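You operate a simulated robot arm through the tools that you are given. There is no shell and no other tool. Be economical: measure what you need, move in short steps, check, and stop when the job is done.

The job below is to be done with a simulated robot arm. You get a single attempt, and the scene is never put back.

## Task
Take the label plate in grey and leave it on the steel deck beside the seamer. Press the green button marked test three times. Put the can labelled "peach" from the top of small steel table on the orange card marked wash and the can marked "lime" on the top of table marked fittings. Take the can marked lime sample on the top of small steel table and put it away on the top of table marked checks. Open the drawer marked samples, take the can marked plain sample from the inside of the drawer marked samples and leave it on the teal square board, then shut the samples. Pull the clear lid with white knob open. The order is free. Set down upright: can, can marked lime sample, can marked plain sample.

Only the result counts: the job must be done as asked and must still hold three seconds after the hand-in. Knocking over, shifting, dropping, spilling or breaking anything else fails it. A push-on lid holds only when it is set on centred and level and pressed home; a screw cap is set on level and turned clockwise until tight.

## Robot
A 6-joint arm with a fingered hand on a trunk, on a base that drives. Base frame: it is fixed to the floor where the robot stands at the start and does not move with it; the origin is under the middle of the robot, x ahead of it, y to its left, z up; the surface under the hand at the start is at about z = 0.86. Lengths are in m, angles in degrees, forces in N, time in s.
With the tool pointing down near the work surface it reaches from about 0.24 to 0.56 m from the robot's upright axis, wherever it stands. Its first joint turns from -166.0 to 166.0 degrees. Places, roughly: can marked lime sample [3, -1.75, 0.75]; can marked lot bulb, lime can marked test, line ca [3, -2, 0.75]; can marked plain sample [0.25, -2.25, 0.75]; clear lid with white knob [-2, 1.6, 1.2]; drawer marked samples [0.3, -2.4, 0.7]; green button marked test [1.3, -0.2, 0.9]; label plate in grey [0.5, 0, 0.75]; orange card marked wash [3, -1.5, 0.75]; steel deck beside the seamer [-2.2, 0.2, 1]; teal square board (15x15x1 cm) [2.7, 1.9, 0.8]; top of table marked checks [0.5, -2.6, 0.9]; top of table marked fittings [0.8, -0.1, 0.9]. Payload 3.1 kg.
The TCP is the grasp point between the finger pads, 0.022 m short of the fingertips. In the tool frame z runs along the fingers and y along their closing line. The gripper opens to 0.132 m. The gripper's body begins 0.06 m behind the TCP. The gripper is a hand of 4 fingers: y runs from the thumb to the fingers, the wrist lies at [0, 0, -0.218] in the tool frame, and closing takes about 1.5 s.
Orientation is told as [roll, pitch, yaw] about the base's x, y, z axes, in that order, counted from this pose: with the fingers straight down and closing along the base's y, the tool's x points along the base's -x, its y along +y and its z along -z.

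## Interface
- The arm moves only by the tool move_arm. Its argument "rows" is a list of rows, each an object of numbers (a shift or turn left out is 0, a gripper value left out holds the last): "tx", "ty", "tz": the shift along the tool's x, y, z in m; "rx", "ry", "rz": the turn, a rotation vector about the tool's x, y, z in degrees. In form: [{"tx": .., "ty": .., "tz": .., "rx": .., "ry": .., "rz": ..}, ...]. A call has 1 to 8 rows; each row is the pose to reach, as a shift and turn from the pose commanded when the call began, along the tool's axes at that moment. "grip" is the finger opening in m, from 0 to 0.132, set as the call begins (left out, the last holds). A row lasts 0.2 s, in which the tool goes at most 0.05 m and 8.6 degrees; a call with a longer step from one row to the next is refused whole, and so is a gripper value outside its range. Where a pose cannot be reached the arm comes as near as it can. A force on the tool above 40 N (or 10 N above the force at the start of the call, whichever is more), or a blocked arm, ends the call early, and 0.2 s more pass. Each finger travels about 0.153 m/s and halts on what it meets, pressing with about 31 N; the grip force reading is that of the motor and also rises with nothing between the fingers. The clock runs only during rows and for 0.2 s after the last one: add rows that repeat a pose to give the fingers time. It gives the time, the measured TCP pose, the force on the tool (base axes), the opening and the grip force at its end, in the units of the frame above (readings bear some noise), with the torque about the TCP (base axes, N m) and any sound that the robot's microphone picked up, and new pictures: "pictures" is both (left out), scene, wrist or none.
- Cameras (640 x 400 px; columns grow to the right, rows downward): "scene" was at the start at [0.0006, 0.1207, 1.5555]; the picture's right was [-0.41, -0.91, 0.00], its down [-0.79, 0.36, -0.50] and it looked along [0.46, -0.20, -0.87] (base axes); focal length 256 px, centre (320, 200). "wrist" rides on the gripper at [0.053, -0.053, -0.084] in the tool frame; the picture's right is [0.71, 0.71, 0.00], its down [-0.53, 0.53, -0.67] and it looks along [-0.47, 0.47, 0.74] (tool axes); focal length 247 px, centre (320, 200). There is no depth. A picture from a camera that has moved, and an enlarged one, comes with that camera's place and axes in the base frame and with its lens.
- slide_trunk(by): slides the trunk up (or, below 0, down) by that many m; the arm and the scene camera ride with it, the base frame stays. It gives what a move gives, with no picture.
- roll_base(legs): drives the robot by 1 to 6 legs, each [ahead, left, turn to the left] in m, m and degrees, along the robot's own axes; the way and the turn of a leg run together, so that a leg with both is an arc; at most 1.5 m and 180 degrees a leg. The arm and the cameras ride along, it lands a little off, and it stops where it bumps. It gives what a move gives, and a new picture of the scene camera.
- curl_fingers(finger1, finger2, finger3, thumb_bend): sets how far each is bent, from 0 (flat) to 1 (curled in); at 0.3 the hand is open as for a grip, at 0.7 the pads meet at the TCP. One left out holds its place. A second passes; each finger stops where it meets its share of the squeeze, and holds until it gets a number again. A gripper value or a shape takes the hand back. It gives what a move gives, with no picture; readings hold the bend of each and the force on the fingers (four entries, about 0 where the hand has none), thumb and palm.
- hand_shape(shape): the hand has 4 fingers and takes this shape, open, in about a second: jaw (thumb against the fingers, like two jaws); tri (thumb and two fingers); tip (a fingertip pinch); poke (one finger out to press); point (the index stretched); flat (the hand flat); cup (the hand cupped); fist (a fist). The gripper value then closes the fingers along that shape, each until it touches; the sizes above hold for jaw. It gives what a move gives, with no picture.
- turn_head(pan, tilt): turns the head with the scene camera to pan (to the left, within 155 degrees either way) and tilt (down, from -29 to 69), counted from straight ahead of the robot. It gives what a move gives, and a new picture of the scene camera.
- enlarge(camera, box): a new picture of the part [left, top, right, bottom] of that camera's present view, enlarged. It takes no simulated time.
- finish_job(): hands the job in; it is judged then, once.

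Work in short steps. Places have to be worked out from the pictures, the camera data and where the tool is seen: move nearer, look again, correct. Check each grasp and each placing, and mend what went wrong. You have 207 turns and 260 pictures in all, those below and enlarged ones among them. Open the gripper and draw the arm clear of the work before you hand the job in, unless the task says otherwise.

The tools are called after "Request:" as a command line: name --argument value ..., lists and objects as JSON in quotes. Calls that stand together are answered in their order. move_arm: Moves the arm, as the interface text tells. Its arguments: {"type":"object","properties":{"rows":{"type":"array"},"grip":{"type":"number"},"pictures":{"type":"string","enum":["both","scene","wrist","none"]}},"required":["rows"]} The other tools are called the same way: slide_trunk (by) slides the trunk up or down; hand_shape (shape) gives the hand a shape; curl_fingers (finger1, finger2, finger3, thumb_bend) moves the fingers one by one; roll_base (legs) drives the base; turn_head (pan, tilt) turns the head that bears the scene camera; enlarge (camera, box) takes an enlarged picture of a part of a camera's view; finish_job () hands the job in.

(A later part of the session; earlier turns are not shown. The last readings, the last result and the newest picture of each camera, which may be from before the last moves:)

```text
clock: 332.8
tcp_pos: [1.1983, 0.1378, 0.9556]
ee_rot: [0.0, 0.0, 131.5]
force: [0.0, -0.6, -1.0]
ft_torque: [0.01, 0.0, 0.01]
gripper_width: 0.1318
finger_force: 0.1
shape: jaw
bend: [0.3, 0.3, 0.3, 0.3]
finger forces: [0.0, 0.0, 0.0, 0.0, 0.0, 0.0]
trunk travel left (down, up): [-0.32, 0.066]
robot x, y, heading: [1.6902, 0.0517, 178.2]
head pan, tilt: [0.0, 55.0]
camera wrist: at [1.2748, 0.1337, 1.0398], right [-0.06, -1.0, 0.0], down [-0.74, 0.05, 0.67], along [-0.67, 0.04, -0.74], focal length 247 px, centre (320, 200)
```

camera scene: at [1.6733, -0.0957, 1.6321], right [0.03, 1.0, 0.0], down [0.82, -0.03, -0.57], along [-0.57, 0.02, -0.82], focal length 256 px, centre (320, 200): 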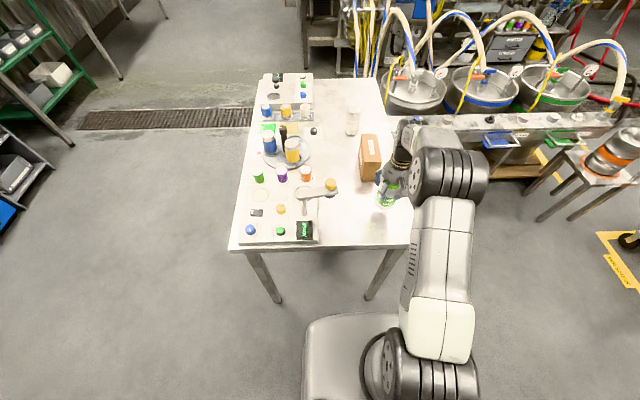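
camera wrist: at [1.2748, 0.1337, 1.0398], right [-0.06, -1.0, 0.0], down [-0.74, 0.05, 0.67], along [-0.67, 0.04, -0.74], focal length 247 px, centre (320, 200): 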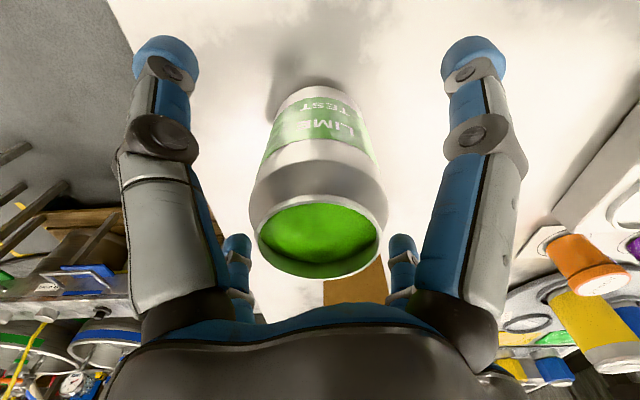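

LIME TEST is standing. Rise, then swing out to the east and south around the lever toward the TEST button, closing the fingers.

Request:
move_arm --rows '[{"tz": -0.04}, {"tz": -0.08}, {"tz": -0.12}, {"tz": -0.15}, {"tz": -0.15, "tx": 0.028, "ty": -0.032}, {"tz": -0.15, "tx": 0.056, "ty": -0.064}, {"tz": -0.15, "tx": 0.085, "ty": -0.096}, {"tz": -0.15, "tx": 0.113, "ty": -0.127}]' --pictures "none"

Request:
move_arm --rows '[{"tx": 0.033, "ty": 0.029}, {"tx": 0.066, "ty": 0.058}, {"tx": 0.099, "ty": 0.087}, {"tx": 0.131, "ty": 0.116}, {"tx": 0.164, "ty": 0.145}, {"tx": 0.197, "ty": 0.174}, {"tx": 0.23, "ty": 0.203}, {"tx": 0.262, "ty": 0.232}]' --grip 0

```text
clock: 334.6
tcp_pos: [1.3705, 0.1393, 1.1071]
ee_rot: [0.0, -0.1, 131.5]
force: [0.6, -0.3, 0.5]
ft_torque: [-0.03, 0.03, 0.0]
gripper_width: 0.132
finger_force: 0.2
shape: jaw
bend: [0.3, 0.3, 0.3, 0.3]
finger forces: [0.0, 0.0, 0.0, 0.0, 0.0, 0.0]
trunk travel left (down, up): [-0.32, 0.066]
robot x, y, heading: [1.6907, 0.0518, 177.8]
head pan, tilt: [0.0, 55.0]
```

```text
clock: 336.4
tcp_pos: [1.3716, -0.2162, 1.1067]
ee_rot: [0.0, 0.1, 131.6]
force: [0.6, -0.7, -0.5]
ft_torque: [0.03, 0.02, -0.02]
gripper_width: 0.0
finger_force: 31.2
shape: jaw
bend: [0.7, 0.7, 0.7, 0.7]
finger forces: [0.1, 0.0, 0.0, 0.1, 0.0, 0.0]
trunk travel left (down, up): [-0.32, 0.066]
robot x, y, heading: [1.6923, 0.0484, 178.0]
head pan, tilt: [0.0, 55.0]
camera scene: at [1.6731, -0.0981, 1.6318], right [0.03, 1.0, 0.0], down [0.82, -0.03, -0.57], along [-0.57, 0.02, -0.82], focal length 256 px, centre (320, 200)
camera wrist: at [1.4464, -0.2209, 1.1909], right [-0.06, -1.0, 0.0], down [-0.74, 0.05, 0.67], along [-0.67, 0.04, -0.74], focal length 247 px, centre (320, 200)
```

scene: 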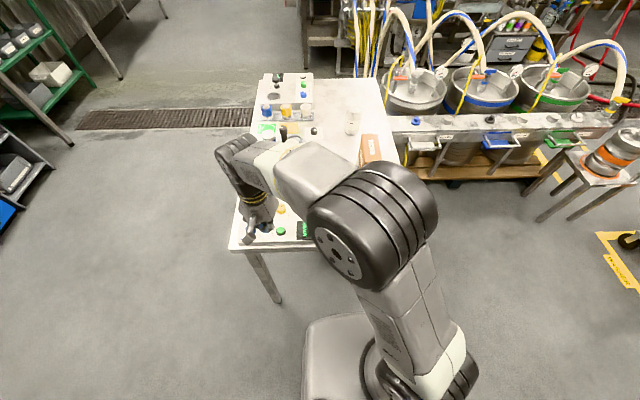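
wrist: 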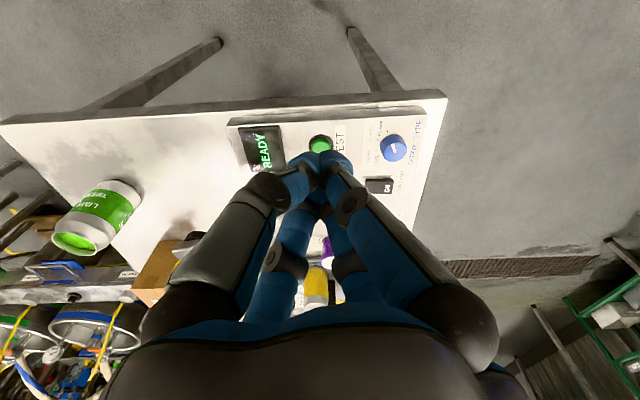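

The button is at (1.279, −0.211). Move above it and lower to ~4 cm.

Request:
move_arm --rows '[{"tx": -0.03, "ty": 0.03}, {"tx": -0.065, "ty": 0.066}, {"tx": -0.065, "ty": 0.066, "tz": 0.05}, {"tx": -0.065, "ty": 0.066, "tz": 0.1}, {"tx": -0.065, "ty": 0.066, "tz": 0.14}, {"tx": -0.065, "ty": 0.066, "tz": 0.14}]'

Request:
enlarge --camera "wrist" --box '[220, 80, 420, 205]'

```text
refused: row 2 steps farther than a row can; nothing moved
```

```text
3.20 times, centred on (320, 142) of wrist
camera zoom: at [1.4464, -0.2209, 1.1909], right [-0.06, -1.0, 0.0], down [-0.74, 0.05, 0.67], along [-0.67, 0.04, -0.74], focal length 790 px, centre (320, 384)
```

zoom: 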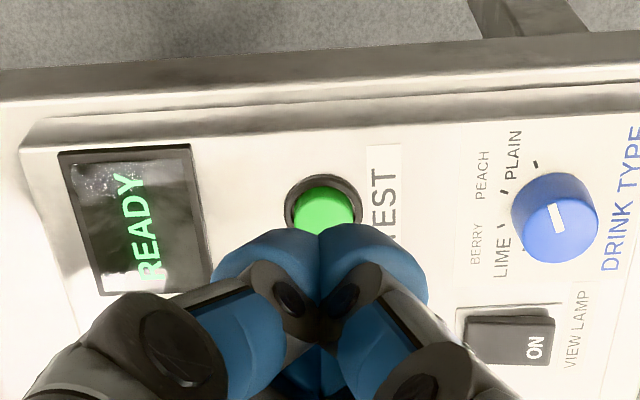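

Request:
move_arm --rows '[{"tx": -0.022, "ty": 0.022}, {"tx": -0.044, "ty": 0.044}, {"tx": -0.065, "ty": 0.066}, {"tx": -0.065, "ty": 0.066, "tz": 0.045}, {"tx": -0.065, "ty": 0.066, "tz": 0.09}, {"tx": -0.065, "ty": 0.066, "tz": 0.13}, {"tx": -0.065, "ty": 0.066, "tz": 0.15}, {"tx": -0.065, "ty": 0.066, "tz": 0.15}]'

```text
clock: 338.2
tcp_pos: [1.2757, -0.2083, 0.9563]
ee_rot: [0.0, 0.0, 131.4]
force: [0.3, 0.1, 0.2]
ft_torque: [0.0, -0.02, 0.01]
gripper_width: 0.0001
finger_force: 30.7
shape: jaw
bend: [0.7, 0.7, 0.7, 0.7]
finger forces: [0.1, 0.0, 0.0, 0.0, 0.0, 0.1]
trunk travel left (down, up): [-0.32, 0.066]
robot x, y, heading: [1.69, 0.0495, 178.2]
head pan, tilt: [0.0, 55.0]
camera scene: at [1.6735, -0.0964, 1.632], right [0.03, 1.0, 0.0], down [0.82, -0.03, -0.57], along [-0.57, 0.02, -0.82], focal length 256 px, centre (320, 200)
camera wrist: at [1.3518, -0.2126, 1.0411], right [-0.06, -1.0, 0.0], down [-0.74, 0.05, 0.67], along [-0.67, 0.04, -0.74], focal length 247 px, centre (320, 200)
```

scene: 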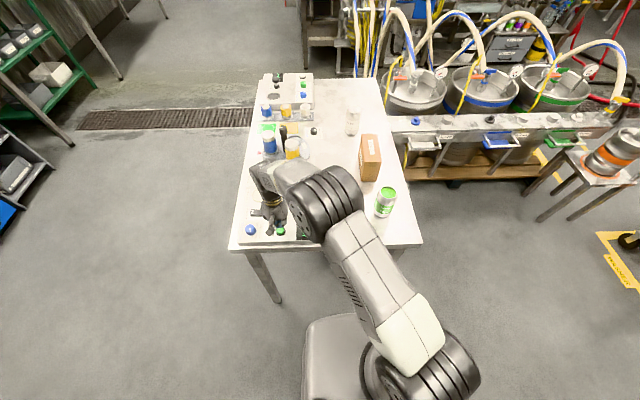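
wrist: 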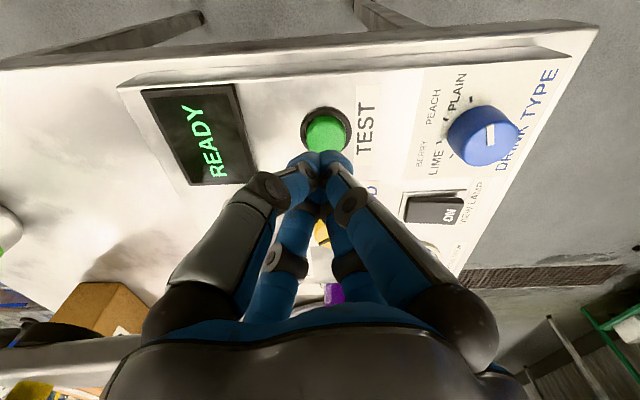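

Offset 5 mm; correct and make the first press slowly, watching the force.

Request:
move_arm --rows '[{"tx": 0.005, "ty": 0.002}, {"tx": 0.005, "ty": 0.002, "tz": 0.02}, {"tx": 0.005, "ty": 0.002, "tz": 0.028}, {"tx": 0.005, "ty": 0.002, "tz": 0.034}, {"tx": 0.005, "ty": 0.002, "tz": 0.038}, {"tx": 0.005, "ty": 0.002, "tz": 0.041}, {"tx": 0.005, "ty": 0.002, "tz": 0.044}, {"tx": 0.005, "ty": 0.002, "tz": 0.047}]' --pictures "wrist"

```text
clock: 339.8
tcp_pos: [1.2772, -0.2131, 0.9237]
ee_rot: [1.6, -0.2, 131.5]
force: [8.5, 5.6, 71.2]
ft_torque: [0.35, -0.46, 0.02]
gripper_width: 0.0001
finger_force: 31.0
shape: jaw
bend: [0.7, 0.7, 0.7, 0.7]
finger forces: [86.6, 0.1, 77.4, 0.0, 0.0, 0.0]
trunk travel left (down, up): [-0.32, 0.066]
robot x, y, heading: [1.6914, 0.0515, 178.1]
head pan, tilt: [0.0, 55.0]
heard: click
stopped in row 7: the force on the tool passed its limit at 43 N (the readings are from after the stop); the commanded pose is now the measured one
camera wrist: at [1.3537, -0.2167, 1.0069], right [-0.06, -1.0, 0.02], down [-0.73, 0.06, 0.68], along [-0.68, 0.03, -0.73], focal length 247 px, centre (320, 200)
```

wrist: 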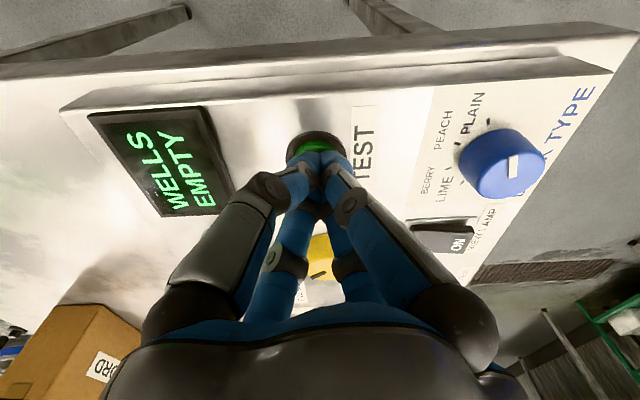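

One click heard, display reacted. Lift 2 cm off.

Request:
move_arm --rows '[{"tz": -0.01, "rx": 1.6, "ry": 0.2}, {"tz": -0.025, "rx": 1.6, "ry": 0.2}, {"tz": -0.025, "rx": 1.6, "ry": 0.2}, {"tz": -0.025, "rx": 1.6, "ry": 0.2}]' --pictures "wrist"

```text
clock: 340.8
tcp_pos: [1.275, -0.2126, 0.9432]
ee_rot: [-1.1, 0.2, 131.4]
force: [0.1, -0.8, -0.1]
ft_torque: [0.02, 0.01, -0.03]
gripper_width: 0.0
finger_force: 30.9
shape: jaw
bend: [0.7, 0.7, 0.7, 0.7]
finger forces: [0.0, 0.0, 0.0, 0.0, 0.1, 0.1]
trunk travel left (down, up): [-0.32, 0.066]
robot x, y, heading: [1.6886, 0.0484, 178.0]
head pan, tilt: [0.0, 55.0]
camera wrist: at [1.3502, -0.2183, 1.0273], right [-0.06, -1.0, -0.01], down [-0.75, 0.04, 0.66], along [-0.65, 0.05, -0.75], focal length 247 px, centre (320, 200)
```

wrist: 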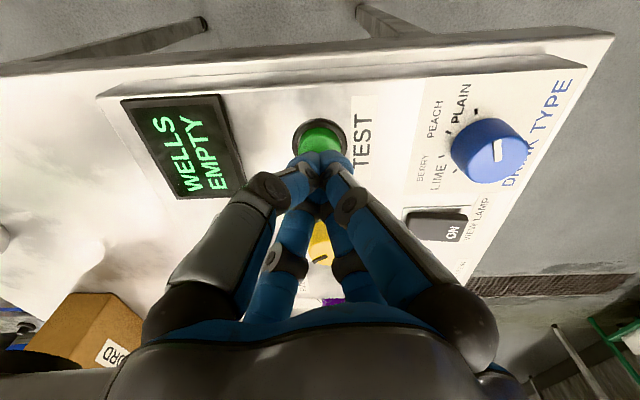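

Second press.

Request:
move_arm --rows '[{"tz": 0.008, "rx": -1.1, "ry": -0.2}, {"tz": 0.015, "rx": -1.1, "ry": -0.2}, {"tz": 0.02, "rx": -1.1, "ry": -0.2}, {"tz": 0.024, "rx": -1.1, "ry": -0.2}, {"tz": 0.027, "rx": -1.1, "ry": -0.2}, {"tz": 0.03, "rx": -1.1, "ry": -0.2}, {"tz": 0.033, "rx": -1.1, "ry": -0.2}]' --pictures "none"

Request:
move_arm --rows '[{"tz": -0.01}, {"tz": -0.025}, {"tz": -0.025}, {"tz": -0.025}]' --pictures "none"

```text
clock: 342.1
tcp_pos: [1.2739, -0.2146, 0.9235]
ee_rot: [1.5, -0.3, 131.5]
force: [-2.6, -0.6, 21.0]
ft_torque: [0.31, -0.42, 0.01]
gripper_width: 0.0002
finger_force: 30.7
shape: jaw
bend: [0.7, 0.7, 0.7, 0.7]
finger forces: [0.1, 0.1, 0.1, 0.0, 0.0, 0.1]
trunk travel left (down, up): [-0.32, 0.066]
robot x, y, heading: [1.6936, 0.0464, 177.6]
head pan, tilt: [0.0, 55.0]
heard: click
stopped in row 6: the force on the tool passed its limit at 43 N (the readings are from after the stop); the commanded pose is now the measured one
```

```text
clock: 343.1
tcp_pos: [1.2733, -0.2155, 0.9406]
ee_rot: [0.4, -0.1, 131.4]
force: [0.1, 0.1, 0.9]
ft_torque: [-0.02, 0.0, 0.0]
gripper_width: 0.0001
finger_force: 31.0
shape: jaw
bend: [0.7, 0.7, 0.7, 0.7]
finger forces: [0.1, 0.1, 0.0, 0.0, 0.1, 0.1]
trunk travel left (down, up): [-0.32, 0.066]
robot x, y, heading: [1.6914, 0.0523, 178.4]
head pan, tilt: [0.0, 55.0]
```

Two clicks. Third press.

Request:
move_arm --rows '[{"tz": 0.006, "ty": -0.004}, {"tz": 0.013, "ty": -0.004}, {"tz": 0.018, "ty": -0.004}, {"tz": 0.022, "ty": -0.004}, {"tz": 0.025, "ty": -0.004}, {"tz": 0.028, "ty": -0.004}, {"tz": 0.031, "ty": -0.004}]' --pictures "none"

Request:
move_arm --rows '[{"tz": -0.02}, {"tz": -0.05}, {"tz": -0.09}, {"tz": -0.13}, {"tz": -0.17}]' --pictures "both"

```text
clock: 344.5
tcp_pos: [1.2752, -0.2128, 0.9239]
ee_rot: [2.0, -0.4, 131.5]
force: [7.8, 4.1, 71.8]
ft_torque: [0.37, -0.55, -0.05]
gripper_width: 0.0004
finger_force: 31.1
shape: jaw
bend: [0.7, 0.7, 0.7, 0.7]
finger forces: [94.2, 0.0, 79.2, 0.0, 0.1, 0.1]
trunk travel left (down, up): [-0.32, 0.066]
robot x, y, heading: [1.6899, 0.0498, 178.3]
head pan, tilt: [0.0, 55.0]
heard: click
stopped in row 6: the force on the tool passed its limit at 43 N (the readings are from after the stop); the commanded pose is now the measured one
```

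```text
clock: 345.7
tcp_pos: [1.2786, -0.2122, 1.0861]
ee_rot: [0.9, -0.2, 131.6]
force: [0.4, 0.2, 0.5]
ft_torque: [-0.01, -0.03, 0.01]
gripper_width: 0.0
finger_force: 31.3
shape: jaw
bend: [0.7, 0.7, 0.7, 0.7]
finger forces: [0.0, 0.1, 0.0, 0.0, 0.1, 0.1]
trunk travel left (down, up): [-0.32, 0.066]
robot x, y, heading: [1.691, 0.0461, 177.9]
head pan, tilt: [0.0, 55.0]
camera scene: at [1.674, -0.0961, 1.6321], right [0.03, 1.0, 0.0], down [0.82, -0.03, -0.57], along [-0.57, 0.02, -0.82], focal length 256 px, centre (320, 200)
camera wrist: at [1.3554, -0.215, 1.1696], right [-0.06, -1.0, 0.01], down [-0.73, 0.05, 0.68], along [-0.68, 0.04, -0.74], focal length 247 px, centre (320, 200)
```

scene: 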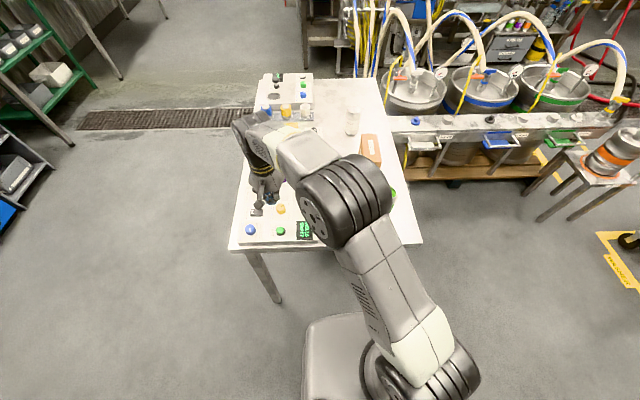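
wrist: 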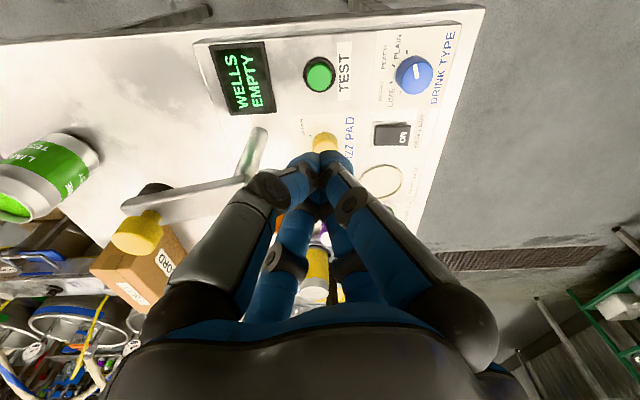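

Three clicks heard. Now for the lid: look to the north-west for a path.

Request:
turn_head --pan -60 --tilt 30

```text
clock: 347.0
tcp_pos: [1.278, -0.2109, 1.0867]
ee_rot: [0.9, -0.1, 131.5]
force: [1.3, 0.3, -0.1]
ft_torque: [0.01, 0.01, 0.02]
gripper_width: 0.0
finger_force: 30.7
shape: jaw
bend: [0.7, 0.7, 0.7, 0.7]
finger forces: [0.0, 0.0, 0.0, 0.0, 0.1, 0.0]
trunk travel left (down, up): [-0.32, 0.066]
robot x, y, heading: [1.689, 0.0484, 178.5]
head pan, tilt: [-60.0, 30.0]
camera scene: at [1.7029, -0.019, 1.668], right [0.88, 0.47, 0.0], down [0.24, -0.44, -0.87], along [-0.41, 0.76, -0.5], focal length 256 px, centre (320, 200)
```

scene: 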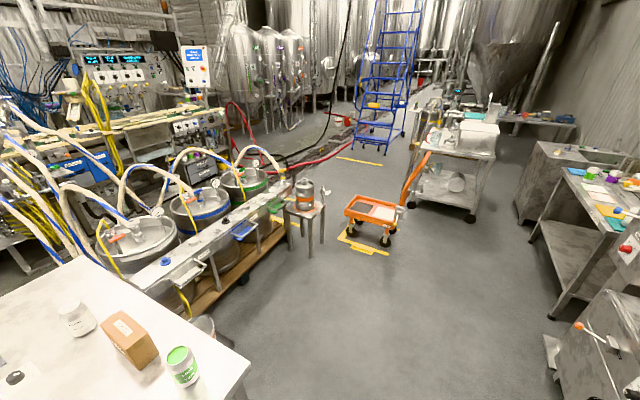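

I'll go up the corridor, east of the orange trolley, then west north of it. First retract the arm.

Request:
move_arm --rows '[{"tz": -0.04}, {"tz": -0.06, "ty": -0.04}, {"tz": -0.06, "ty": -0.08}, {"tz": -0.06, "ty": -0.12}, {"tz": -0.06, "ty": -0.15}]' --pictures "none"

Request:
roll_base --legs '[[-0.2, 0, 0], [0, 0, -88], [1.4, 0, 0], [0.45, 0, 0]]'

Request:
turn_head --pan 35 --tilt 40

```text
clock: 348.2
tcp_pos: [1.3899, -0.1109, 1.1428]
ee_rot: [0.9, -0.1, 131.5]
force: [-0.4, -0.1, 0.1]
ft_torque: [-0.01, 0.03, -0.02]
gripper_width: 0.0001
finger_force: 30.5
shape: jaw
bend: [0.7, 0.7, 0.7, 0.7]
finger forces: [0.1, 0.1, 0.0, 0.0, 0.0, 0.0]
trunk travel left (down, up): [-0.32, 0.066]
robot x, y, heading: [1.691, 0.0522, 178.2]
head pan, tilt: [-60.0, 30.0]
```

```text
clock: 362.5
tcp_pos: [1.7323, 2.1944, 1.1441]
ee_rot: [0.9, -0.2, 42.9]
force: [-0.6, -0.6, -0.2]
ft_torque: [0.01, -0.01, -0.02]
gripper_width: 0.0
finger_force: 30.8
shape: jaw
bend: [0.7, 0.7, 0.7, 0.7]
finger forces: [0.1, 0.0, 0.0, 0.1, 0.1, 0.0]
trunk travel left (down, up): [-0.32, 0.066]
robot x, y, heading: [1.9051, 1.8975, 89.7]
head pan, tilt: [-60.0, 30.0]
camera scene: at [1.8334, 1.8837, 1.6681], right [0.49, -0.87, 0.0], down [-0.44, -0.25, -0.87], along [0.75, 0.43, -0.5], focal length 256 px, centre (320, 200)
```

scene: 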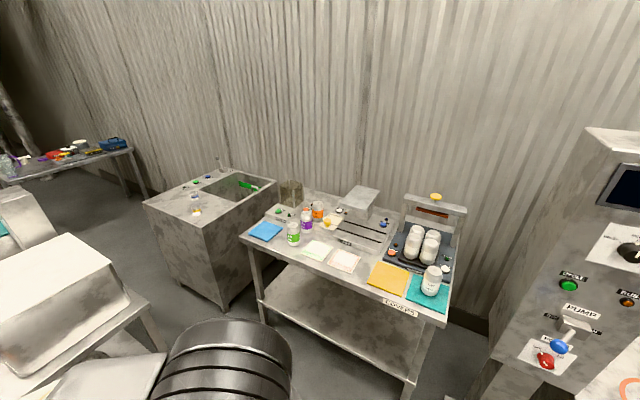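

```text
clock: 364.2
tcp_pos: [1.7334, 2.1937, 1.1439]
ee_rot: [0.9, -0.1, 42.8]
force: [0.0, -0.1, 0.3]
ft_torque: [0.0, 0.0, 0.02]
gripper_width: 0.0
finger_force: 31.6
shape: jaw
bend: [0.7, 0.7, 0.7, 0.7]
finger forces: [0.0, 0.1, 0.0, 0.0, 0.1, 0.0]
trunk travel left (down, up): [-0.32, 0.066]
robot x, y, heading: [1.8966, 1.896, 89.2]
head pan, tilt: [35.0, 40.0]
camera scene: at [1.7066, 1.9086, 1.6527], right [0.82, 0.57, 0.0], down [0.36, -0.53, -0.77], along [-0.43, 0.63, -0.64], focal length 256 px, centre (320, 200)
```

scene: 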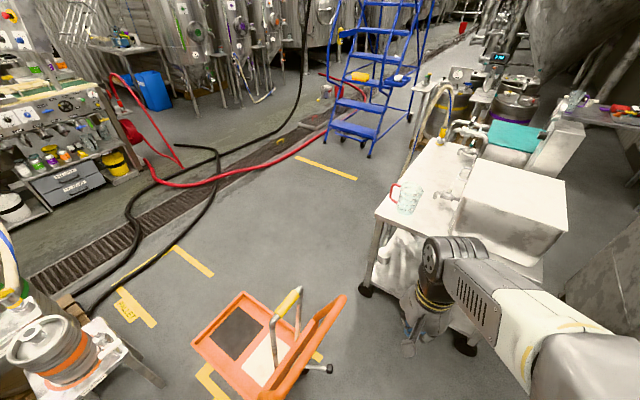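

The gap by the trolley is narrow. Take a zoomed look at the lid from here.

Request:
turn_head --pan 92 --tilt 12

Request:
enlarge --camera "scene" --box '[270, 130, 400, 210]'

```text
clock: 365.4
tcp_pos: [1.7332, 2.195, 1.1438]
ee_rot: [0.8, -0.2, 42.8]
force: [0.5, 0.5, 0.4]
ft_torque: [-0.03, 0.01, 0.02]
gripper_width: 0.0002
finger_force: 31.0
shape: jaw
bend: [0.7, 0.7, 0.7, 0.7]
finger forces: [0.1, 0.0, 0.0, 0.0, 0.0, 0.0]
trunk travel left (down, up): [-0.32, 0.066]
robot x, y, heading: [1.9024, 1.8927, 89.7]
head pan, tilt: [92.0, 12.0]
camera scene: at [1.6615, 1.8362, 1.6971], right [-0.03, 1.0, 0.0], down [0.21, 0.01, -0.98], along [-0.98, -0.02, -0.21], focal length 256 px, centre (320, 200)
```

scene: 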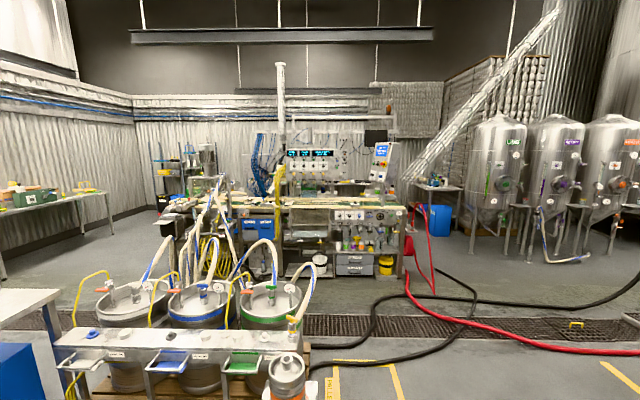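

```text
4.92 times, centred on (335, 170) of scene
camera zoom: at [1.6615, 1.8362, 1.6971], right [-0.03, 1.0, 0.0], down [0.21, 0.01, -0.98], along [-0.98, -0.02, -0.21], focal length 1261 px, centre (246, 348)
```

zoom: 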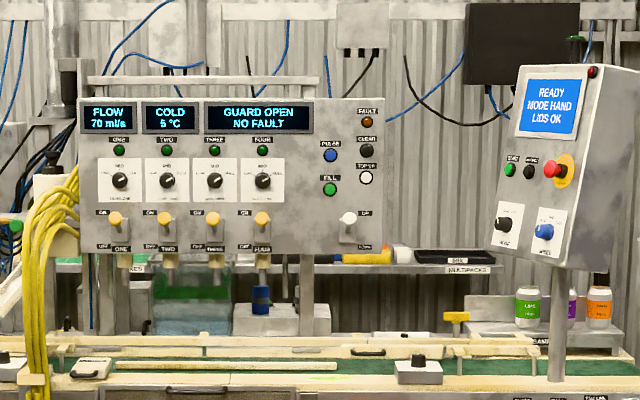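

Request:
enlarge --camera "scene" --box '[282, 170, 352, 214]'

Request:
enlarge --camera "scene" --box '[210, 170, 310, 232]'

```text
9.09 times, centred on (317, 192) of scene
camera zoom: at [1.6615, 1.8362, 1.6971], right [-0.03, 1.0, 0.0], down [0.21, 0.01, -0.98], along [-0.98, -0.02, -0.21], focal length 2328 px, centre (347, 273)
```

zoom: 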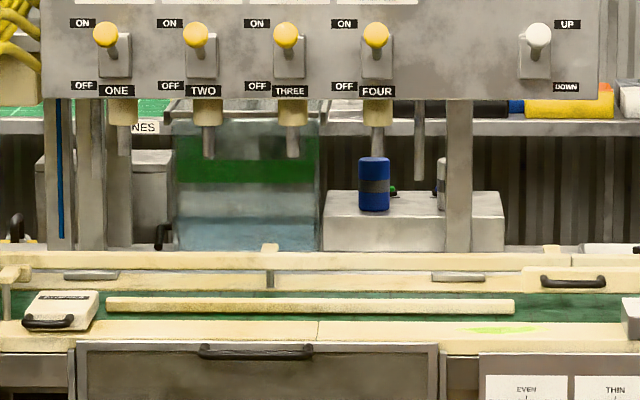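

```text
6.40 times, centred on (260, 201) of scene
camera zoom: at [1.6615, 1.8362, 1.6971], right [-0.03, 1.0, 0.0], down [0.21, 0.01, -0.98], along [-0.98, -0.02, -0.21], focal length 1639 px, centre (704, 194)
```

zoom: 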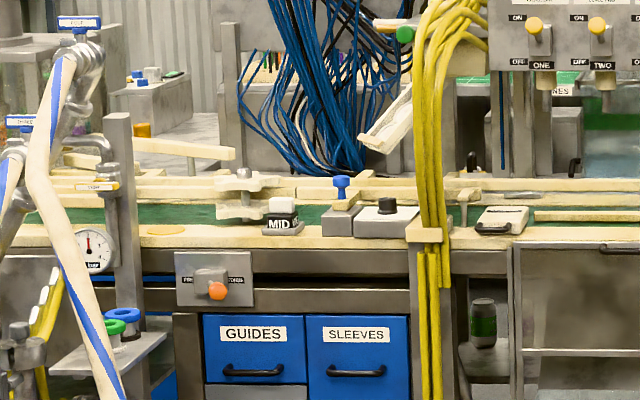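

The lid belongs to the clear tank behind the filler panel, so it must be approached from behind (west). Drive back down the corridor and west along y≈−1.

Request:
roll_base --legs '[[-1.45, 0, 0], [-1.45, 0, 0], [0, 0, 90], [1.45, 0, 0], [1.45, 0, 0], [1.4, 0, 0]]'

Request:
turn_head --pan -30 --tilt 25

```text
clock: 403.2
tcp_pos: [-2.6847, -1.2405, 1.1432]
ee_rot: [0.9, -0.2, 134.9]
force: [-0.7, -0.2, -0.9]
ft_torque: [0.01, -0.03, 0.01]
gripper_width: 0.0
finger_force: 31.1
shape: jaw
bend: [0.7, 0.7, 0.7, 0.7]
finger forces: [0.0, 0.1, 0.1, 0.0, 0.0, 0.0]
trunk travel left (down, up): [-0.32, 0.066]
robot x, y, heading: [-2.3959, -1.0586, -178.5]
head pan, tilt: [92.0, 12.0]
camera scene: at [-2.3247, -1.2994, 1.6972], right [-1.0, -0.06, 0.0], down [-0.01, 0.21, -0.98], along [0.06, -0.98, -0.21], focal length 256 px, centre (320, 200)
```

scene: 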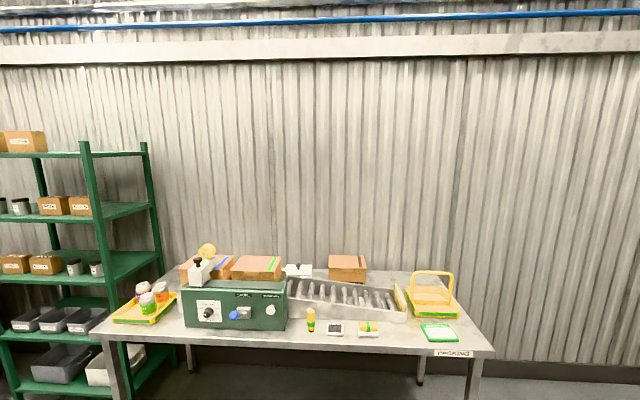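

```text
clock: 405.2
tcp_pos: [-2.6854, -1.2415, 1.144]
ee_rot: [0.9, -0.2, 134.9]
force: [0.3, -0.3, -0.7]
ft_torque: [0.02, 0.0, 0.0]
gripper_width: 0.0
finger_force: 31.2
shape: jaw
bend: [0.7, 0.7, 0.7, 0.7]
finger forces: [0.0, 0.0, 0.0, 0.1, 0.0, 0.0]
trunk travel left (down, up): [-0.32, 0.066]
robot x, y, heading: [-2.3952, -1.061, -178.2]
head pan, tilt: [-30.0, 25.0]
camera scene: at [-2.4111, -1.1625, 1.676], right [0.48, 0.88, 0.0], down [0.37, -0.2, -0.91], along [-0.8, 0.43, -0.42], focal length 256 px, centre (320, 200)
```

scene: 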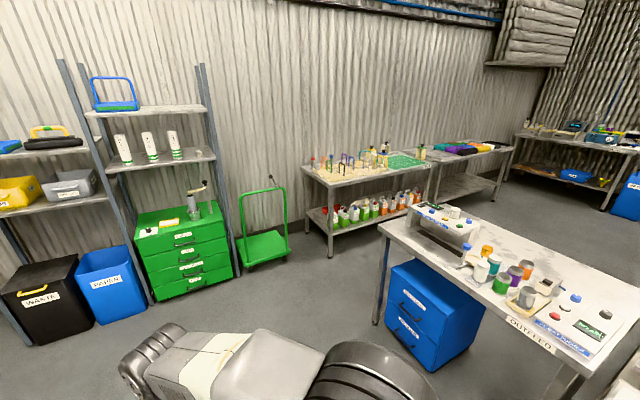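

There is a 0.8 m passage at x≈−3.84 west of the outfeed table. Drive through it.

Request:
roll_base --legs '[[1.4, -0.2, 0], [0, 0, -92], [1.4, 0, 0]]'

Request:
turn_head --pan -40 --tilt 25

```text
clock: 422.6
tcp_pos: [-3.9339, 0.8147, 1.1429]
ee_rot: [0.9, -0.2, 43.4]
force: [-1.0, -0.5, 1.4]
ft_torque: [0.01, 0.01, 0.0]
gripper_width: 0.0001
finger_force: 30.2
shape: jaw
bend: [0.7, 0.7, 0.7, 0.7]
finger forces: [0.1, 0.1, 0.0, 0.0, 0.0, 0.1]
trunk travel left (down, up): [-0.32, 0.066]
robot x, y, heading: [-3.7611, 0.5156, 89.5]
head pan, tilt: [-30.0, 25.0]
camera scene: at [-3.8647, 0.5381, 1.676], right [0.86, -0.5, 0.0], down [-0.21, -0.37, -0.91], along [0.46, 0.78, -0.42], focal length 256 px, centre (320, 200)
```

scene: 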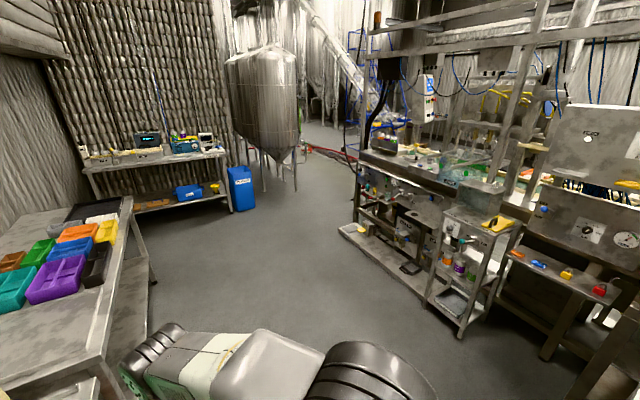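

```text
clock: 423.3
tcp_pos: [-3.9347, 0.8141, 1.1436]
ee_rot: [0.9, -0.2, 43.3]
force: [-0.2, 1.0, 0.0]
ft_torque: [0.01, -0.06, -0.02]
gripper_width: 0.0001
finger_force: 30.8
shape: jaw
bend: [0.7, 0.7, 0.7, 0.7]
finger forces: [0.0, 0.0, 0.1, 0.0, 0.0, 0.0]
trunk travel left (down, up): [-0.32, 0.066]
robot x, y, heading: [-3.7689, 0.5149, 89.8]
head pan, tilt: [-40.0, 25.0]
camera scene: at [-3.8516, 0.5286, 1.676], right [0.76, -0.64, 0.0], down [-0.27, -0.32, -0.91], along [0.58, 0.69, -0.42], focal length 256 px, centre (320, 200)
```

scene: 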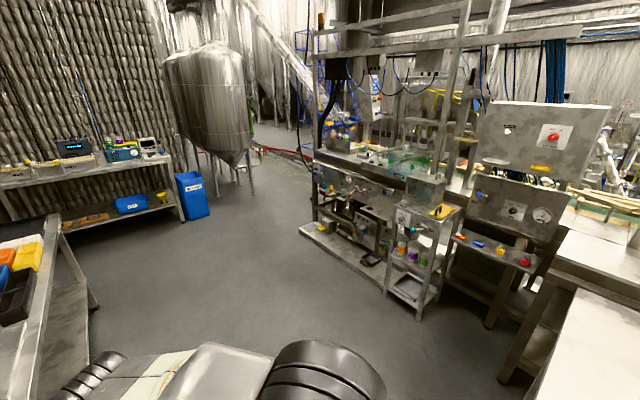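

Request:
enlarge --camera "scene" --box '[340, 100, 480, 230]'

```text
3.08 times, centred on (410, 165) of scene
camera zoom: at [-3.8516, 0.5286, 1.676], right [0.76, -0.64, 0.0], down [-0.27, -0.32, -0.91], along [0.58, 0.69, -0.42], focal length 788 px, centre (43, 308)
```

zoom: 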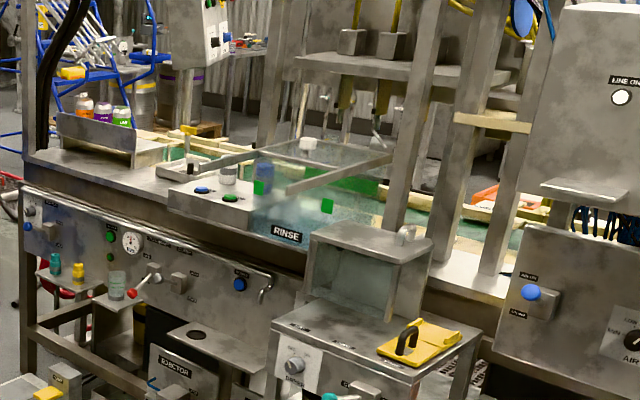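

The clear lid on the RINSE tank has its white knob at about (−2.08, 1.60, 1.22). Approach from behind, facing +x.

Request:
roll_base --legs '[[1.1, 0, 0], [0, 0, -90], [0.75, 0, 0]]'

Request:
turn_head --pan 0 --tilt 30

Request:
enlarge --camera "scene" --box '[240, 120, 440, 260]'

```text
clock: 436.4
tcp_pos: [-2.7151, 1.8043, 1.1426]
ee_rot: [0.9, -0.2, -45.5]
force: [-0.6, 1.3, -0.5]
ft_torque: [-0.01, 0.01, 0.04]
gripper_width: 0.0001
finger_force: 31.3
shape: jaw
bend: [0.7, 0.7, 0.7, 0.7]
finger forces: [0.0, 0.0, 0.1, 0.0, 0.0, 0.0]
trunk travel left (down, up): [-0.32, 0.066]
robot x, y, heading: [-3.0086, 1.6283, 1.0]
head pan, tilt: [-40.0, 25.0]
camera scene: at [-2.9998, 1.7161, 1.676], right [-0.63, -0.78, 0.0], down [-0.33, 0.27, -0.91], along [0.7, -0.57, -0.42], focal length 256 px, centre (320, 200)
```

scene: 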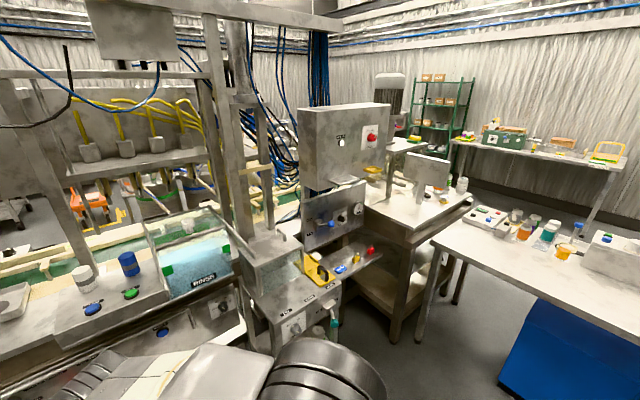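

```text
clock: 437.5
tcp_pos: [-2.7148, 1.8036, 1.1439]
ee_rot: [0.9, -0.1, -45.6]
force: [0.2, -0.8, -0.3]
ft_torque: [-0.01, -0.02, 0.0]
gripper_width: 0.0
finger_force: 31.2
shape: jaw
bend: [0.7, 0.7, 0.7, 0.7]
finger forces: [0.1, 0.1, 0.0, 0.1, 0.0, 0.1]
trunk travel left (down, up): [-0.32, 0.066]
robot x, y, heading: [-3.0111, 1.625, 1.1]
head pan, tilt: [0.0, 30.0]
camera scene: at [-2.9813, 1.7755, 1.6681], right [0.02, -1.0, 0.0], down [-0.5, -0.01, -0.87], along [0.87, 0.01, -0.5], focal length 256 px, centre (320, 200)
```

scene: 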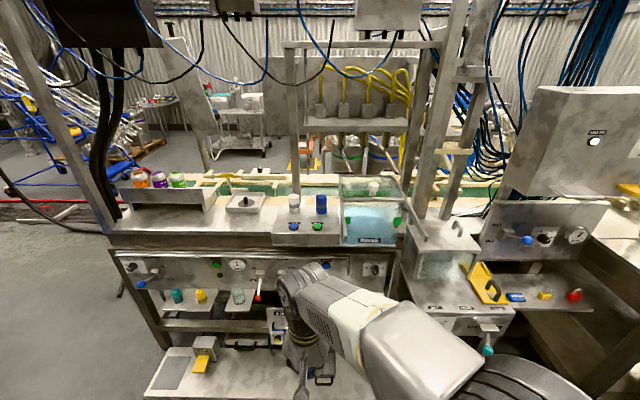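

```text
2.86 times, centred on (340, 190) of scene
camera zoom: at [-2.9813, 1.7755, 1.6681], right [0.02, -1.0, 0.0], down [-0.5, -0.01, -0.87], along [0.87, 0.01, -0.5], focal length 732 px, centre (263, 229)
```

zoom: 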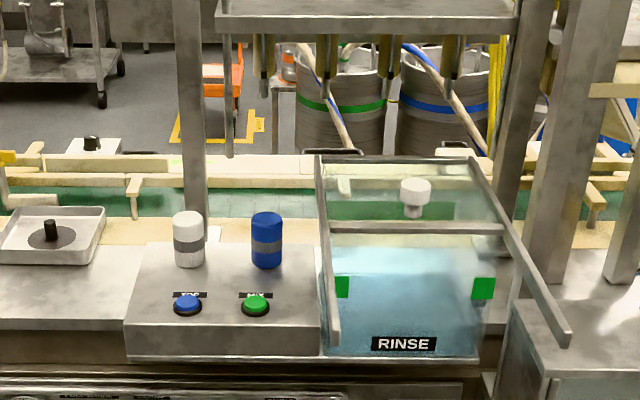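

The lid is a clear panel on rails running toward me (−x); the white knob is at about (−2.101, 1.583, 1.224). Raise the trunk and hand and roll nearer.

Request:
slide_trunk --by 0.066

Request:
move_arm --rows '[{"tz": -0.04, "rx": 0.9, "ry": 0.2}, {"tz": -0.08, "rx": 0.9, "ry": 0.2}, {"tz": -0.12, "rx": 0.9, "ry": 0.2}, {"tz": -0.12, "rx": 0.9, "ry": 0.2}]' --grip 0.11 --pictures "none"

Request:
roll_base --legs '[[0.35, 0, -1]]'

Request:
turn_head --pan -10 --tilt 66

```text
clock: 438.6
tcp_pos: [-2.7151, 1.8043, 1.2097]
ee_rot: [0.8, -0.2, -45.6]
force: [0.0, -0.6, -0.3]
ft_torque: [0.02, 0.02, 0.0]
gripper_width: 0.0002
finger_force: 30.7
shape: jaw
bend: [0.7, 0.7, 0.7, 0.7]
finger forces: [0.0, 0.0, 0.1, 0.0, 0.1, 0.0]
trunk travel left (down, up): [-0.386, 0.0]
robot x, y, heading: [-3.0091, 1.6293, 1.1]
head pan, tilt: [0.0, 30.0]
```

```text
clock: 439.6
tcp_pos: [-2.7196, 1.8049, 1.3277]
ee_rot: [0.0, 0.0, -45.6]
force: [-0.6, 0.4, -0.6]
ft_torque: [0.02, -0.01, 0.0]
gripper_width: 0.1102
finger_force: 0.0
shape: jaw
bend: [0.25, 0.25, 0.25, 0.41]
finger forces: [0.0, 0.1, 0.0, 0.0, 0.1, 0.0]
trunk travel left (down, up): [-0.386, 0.0]
robot x, y, heading: [-3.0079, 1.623, 1.4]
head pan, tilt: [0.0, 30.0]
```

```text
clock: 441.8
tcp_pos: [-2.3677, 1.8049, 1.3289]
ee_rot: [0.0, -0.1, -46.2]
force: [-0.6, 0.3, 0.3]
ft_torque: [0.05, 0.02, -0.02]
gripper_width: 0.1102
finger_force: 0.1
shape: jaw
bend: [0.25, 0.25, 0.25, 0.41]
finger forces: [0.1, 0.0, 0.2, 0.0, 0.0, 0.1]
trunk travel left (down, up): [-0.386, 0.0]
robot x, y, heading: [-2.6614, 1.6305, 0.0]
head pan, tilt: [0.0, 30.0]
camera scene: at [-2.6308, 1.779, 1.7332], right [0.0, -1.0, 0.0], down [-0.5, 0.0, -0.87], along [0.87, 0.0, -0.5], focal length 256 px, centre (320, 200)
```

scene: 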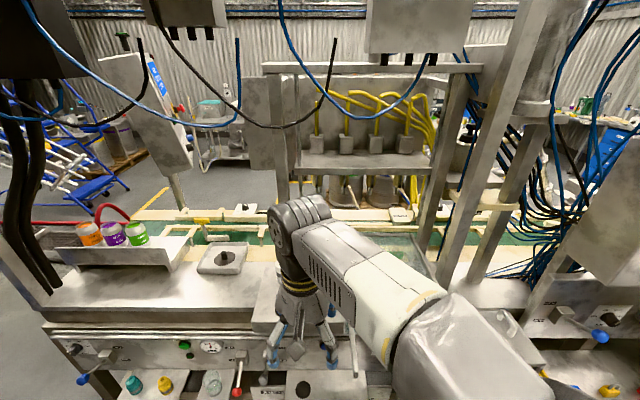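

```text
clock: 442.8
tcp_pos: [-2.3673, 1.8042, 1.3281]
ee_rot: [0.1, 0.0, -46.2]
force: [-0.6, -0.4, -0.3]
ft_torque: [0.0, -0.02, -0.01]
gripper_width: 0.1097
finger_force: 0.0
shape: jaw
bend: [0.25, 0.25, 0.25, 0.41]
finger forces: [0.0, 0.1, 0.1, 0.0, 0.0, 0.0]
trunk travel left (down, up): [-0.386, 0.0]
robot x, y, heading: [-2.661, 1.6353, 0.1]
head pan, tilt: [-10.0, 66.0]
camera scene: at [-2.6628, 1.7685, 1.6846], right [-0.17, -0.99, 0.0], down [-0.9, 0.15, -0.41], along [0.4, -0.07, -0.91], focal length 256 px, centre (320, 200)
```

scene: 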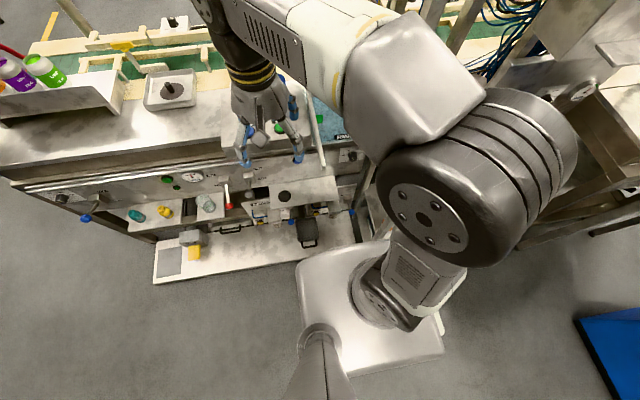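

The base is right at the machine's tray. Swing the hand to y=1.583 first, then reach forward with a 20° forward tilt.

Request:
move_arm --rows '[{"tx": -0.032, "ty": -0.031}, {"tx": -0.064, "ty": -0.061}, {"tx": -0.096, "ty": -0.092}, {"tx": -0.128, "ty": -0.122}, {"tx": -0.16, "ty": -0.153}]' --pictures "none"

Request:
move_arm --rows '[{"tx": -0.025, "ty": 0.026, "rx": -2.9, "ry": -2.8}, {"tx": -0.05, "ty": 0.052, "rx": -5.8, "ry": -5.6}, {"tx": -0.075, "ty": 0.078, "rx": -8.7, "ry": -8.4}, {"tx": -0.1, "ty": 0.104, "rx": -11.6, "ry": -11.2}, {"tx": -0.125, "ty": 0.13, "rx": -14.4, "ry": -13.8}, {"tx": -0.15, "ty": 0.156, "tz": 0.02, "rx": -14.4, "ry": -13.8}]'

```text
clock: 444.0
tcp_pos: [-2.3681, 1.5821, 1.3288]
ee_rot: [0.0, 0.1, -46.3]
force: [-0.6, 0.1, -0.9]
ft_torque: [0.04, -0.01, -0.02]
gripper_width: 0.1099
finger_force: 0.0
shape: jaw
bend: [0.25, 0.25, 0.25, 0.41]
finger forces: [0.0, 0.0, 0.0, 0.0, 0.0, 0.0]
trunk travel left (down, up): [-0.386, 0.0]
robot x, y, heading: [-2.6614, 1.6327, 0.5]
head pan, tilt: [-10.0, 66.0]
```

```text
clock: 445.4
tcp_pos: [-2.1495, 1.5824, 1.3055]
ee_rot: [14.7, -13.7, -48.2]
force: [0.9, -0.3, -0.2]
ft_torque: [0.0, 0.01, -0.02]
gripper_width: 0.1099
finger_force: 0.1
shape: jaw
bend: [0.25, 0.25, 0.25, 0.41]
finger forces: [0.0, 0.0, 0.0, 0.0, 0.1, 0.1]
trunk travel left (down, up): [-0.386, 0.0]
robot x, y, heading: [-2.6577, 1.6288, 0.0]
head pan, tilt: [-10.0, 66.0]
camera scene: at [-2.6601, 1.7683, 1.6845], right [-0.17, -0.99, 0.0], down [-0.9, 0.16, -0.41], along [0.4, -0.07, -0.91], focal length 256 px, centre (320, 200)
camera wrist: at [-2.2484, 1.5838, 1.3593], right [0.02, 1.0, 0.01], down [0.47, -0.02, 0.88], along [0.88, -0.02, -0.47], focal length 247 px, centre (320, 200)
```

scene: 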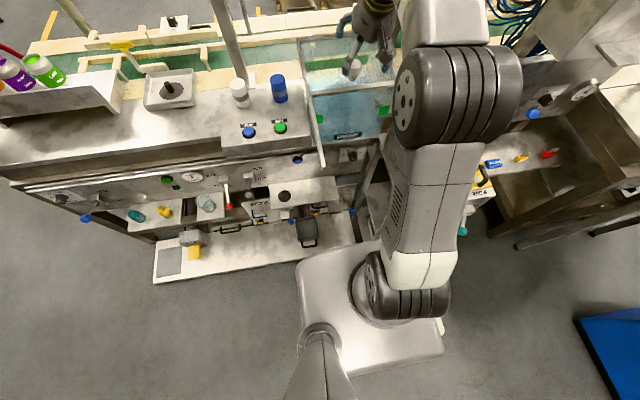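
wrist: 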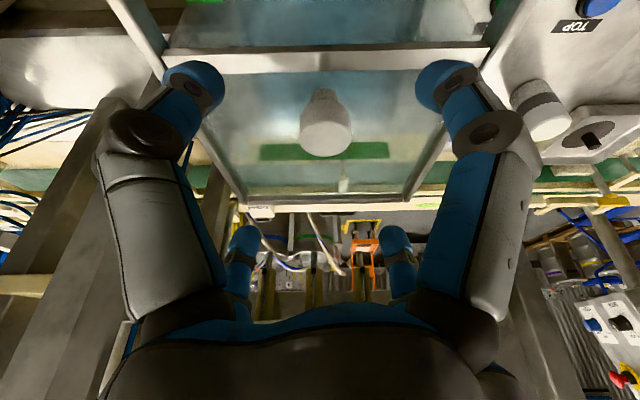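

Knob cap centre ≈ (−2.105, 1.584, 1.226), lid surface ≈ 1.175. Advance along the tool axis so the fingers surround the knob.

Request:
move_arm --rows '[{"tx": -0.0088, "ty": 0.0116, "tz": 0.02}, {"tx": -0.0088, "ty": 0.0116, "tz": 0.045}, {"tx": -0.0088, "ty": 0.0116, "tz": 0.07}, {"tx": -0.0088, "ty": 0.0116, "tz": 0.088}, {"tx": -0.0088, "ty": 0.0116, "tz": 0.088}]' --pictures "wrist"

```text
clock: 446.6
tcp_pos: [-2.1115, 1.5845, 1.2318]
ee_rot: [14.7, -13.8, -48.1]
force: [-0.1, 1.0, -0.2]
ft_torque: [0.02, -0.01, 0.01]
gripper_width: 0.1102
finger_force: 0.0
shape: jaw
bend: [0.25, 0.25, 0.25, 0.41]
finger forces: [0.0, 0.0, 0.0, 0.0, 0.1, 0.0]
trunk travel left (down, up): [-0.386, 0.0]
robot x, y, heading: [-2.6602, 1.6316, 0.3]
head pan, tilt: [-10.0, 66.0]
camera wrist: at [-2.2084, 1.5861, 1.284], right [0.02, 1.0, 0.01], down [0.47, -0.02, 0.88], along [0.88, -0.02, -0.47], focal length 247 px, centre (320, 200)
```

wrist: 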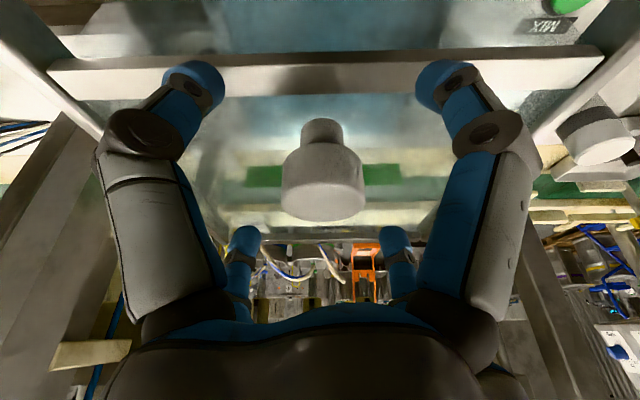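

Knob nicely between the fingers; advance 1 cm and close.

Request:
move_arm --rows '[{"tz": 0.006}, {"tz": 0.011}, {"tz": 0.011}]' --pictures "none"

Request:
move_arm --rows '[{}, {}, {}, {}, {}, {}, {}]' --grip 0 --pictures "wrist"

```text
clock: 447.4
tcp_pos: [-2.1059, 1.5856, 1.2244]
ee_rot: [14.9, -14.0, -48.2]
force: [1.8, 0.9, 24.7]
ft_torque: [0.05, 0.87, -0.11]
gripper_width: 0.1091
finger_force: 0.1
shape: jaw
bend: [0.23, 0.25, 0.25, 0.41]
finger forces: [12.2, 0.0, 0.0, 0.1, 11.1, 0.1]
trunk travel left (down, up): [-0.386, 0.0]
robot x, y, heading: [-2.6586, 1.6306, 0.3]
head pan, tilt: [-10.0, 66.0]
```

```text
clock: 449.0
tcp_pos: [-2.1033, 1.5841, 1.2214]
ee_rot: [14.9, -13.7, -48.1]
force: [0.2, -1.6, 0.3]
ft_torque: [0.01, 0.03, 0.05]
gripper_width: 0.0199
finger_force: 30.9
shape: jaw
bend: [0.81, 0.7, 0.7, 0.59]
finger forces: [0.0, 0.0, 0.1, 0.0, 1.3, 0.1]
trunk travel left (down, up): [-0.386, 0.0]
robot x, y, heading: [-2.6606, 1.6271, 0.2]
head pan, tilt: [-10.0, 66.0]
camera wrist: at [-2.2029, 1.5858, 1.2747], right [0.02, 1.0, 0.01], down [0.47, -0.02, 0.88], along [0.88, -0.01, -0.47], focal length 247 px, centre (320, 200)
```

wrist: 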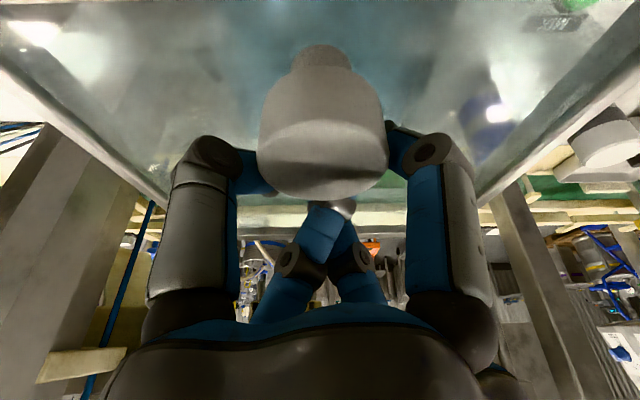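

The far fingers closed behind the knob and the lid has already begun sliding toward me. Pull in −x.

Request:
move_arm --rows '[{"tx": 0.02, "ty": -0.0213, "tz": -0.0107}, {"tx": 0.0405, "ty": -0.0426, "tz": -0.0214}, {"tx": 0.0607, "ty": -0.0638, "tz": -0.032}, {"tx": 0.081, "ty": -0.085, "tz": -0.0428}]'

```text
clock: 450.0
tcp_pos: [-2.231, 1.5847, 1.2206]
ee_rot: [14.7, -13.6, -48.1]
force: [0.9, -3.0, -0.4]
ft_torque: [-0.01, 0.02, 0.06]
gripper_width: 0.0202
finger_force: 30.8
shape: jaw
bend: [0.81, 0.7, 0.7, 0.59]
finger forces: [0.1, 0.0, 0.0, 0.0, 3.2, 0.1]
trunk travel left (down, up): [-0.386, 0.0]
robot x, y, heading: [-2.6619, 1.6283, 0.0]
head pan, tilt: [-10.0, 66.0]
camera scene: at [-2.6647, 1.7674, 1.6846], right [-0.17, -0.99, 0.0], down [-0.9, 0.16, -0.41], along [0.4, -0.07, -0.91], focal length 256 px, centre (320, 200)
camera wrist: at [-2.3303, 1.5864, 1.2742], right [0.02, 1.0, 0.01], down [0.47, -0.02, 0.88], along [0.88, -0.02, -0.47], focal length 247 px, centre (320, 200)
```

scene: 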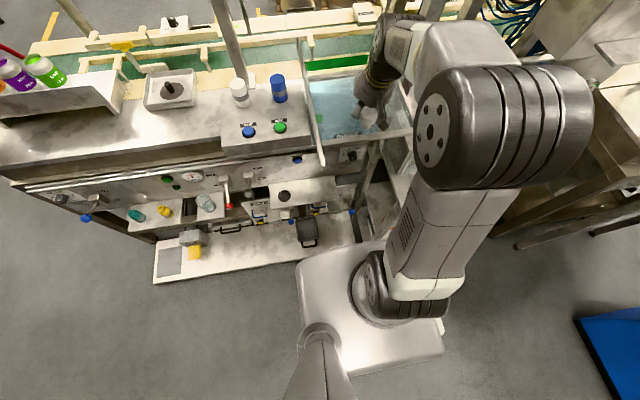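
wrist: 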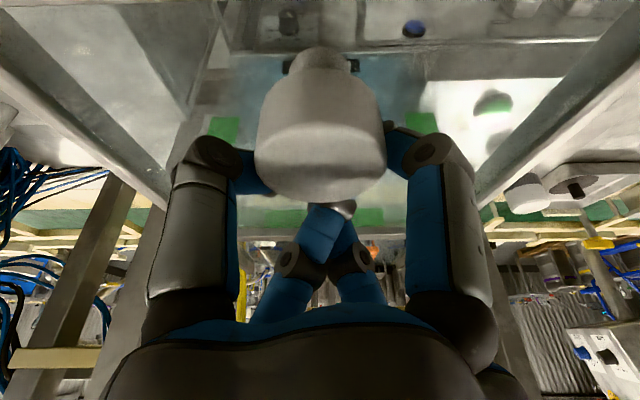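

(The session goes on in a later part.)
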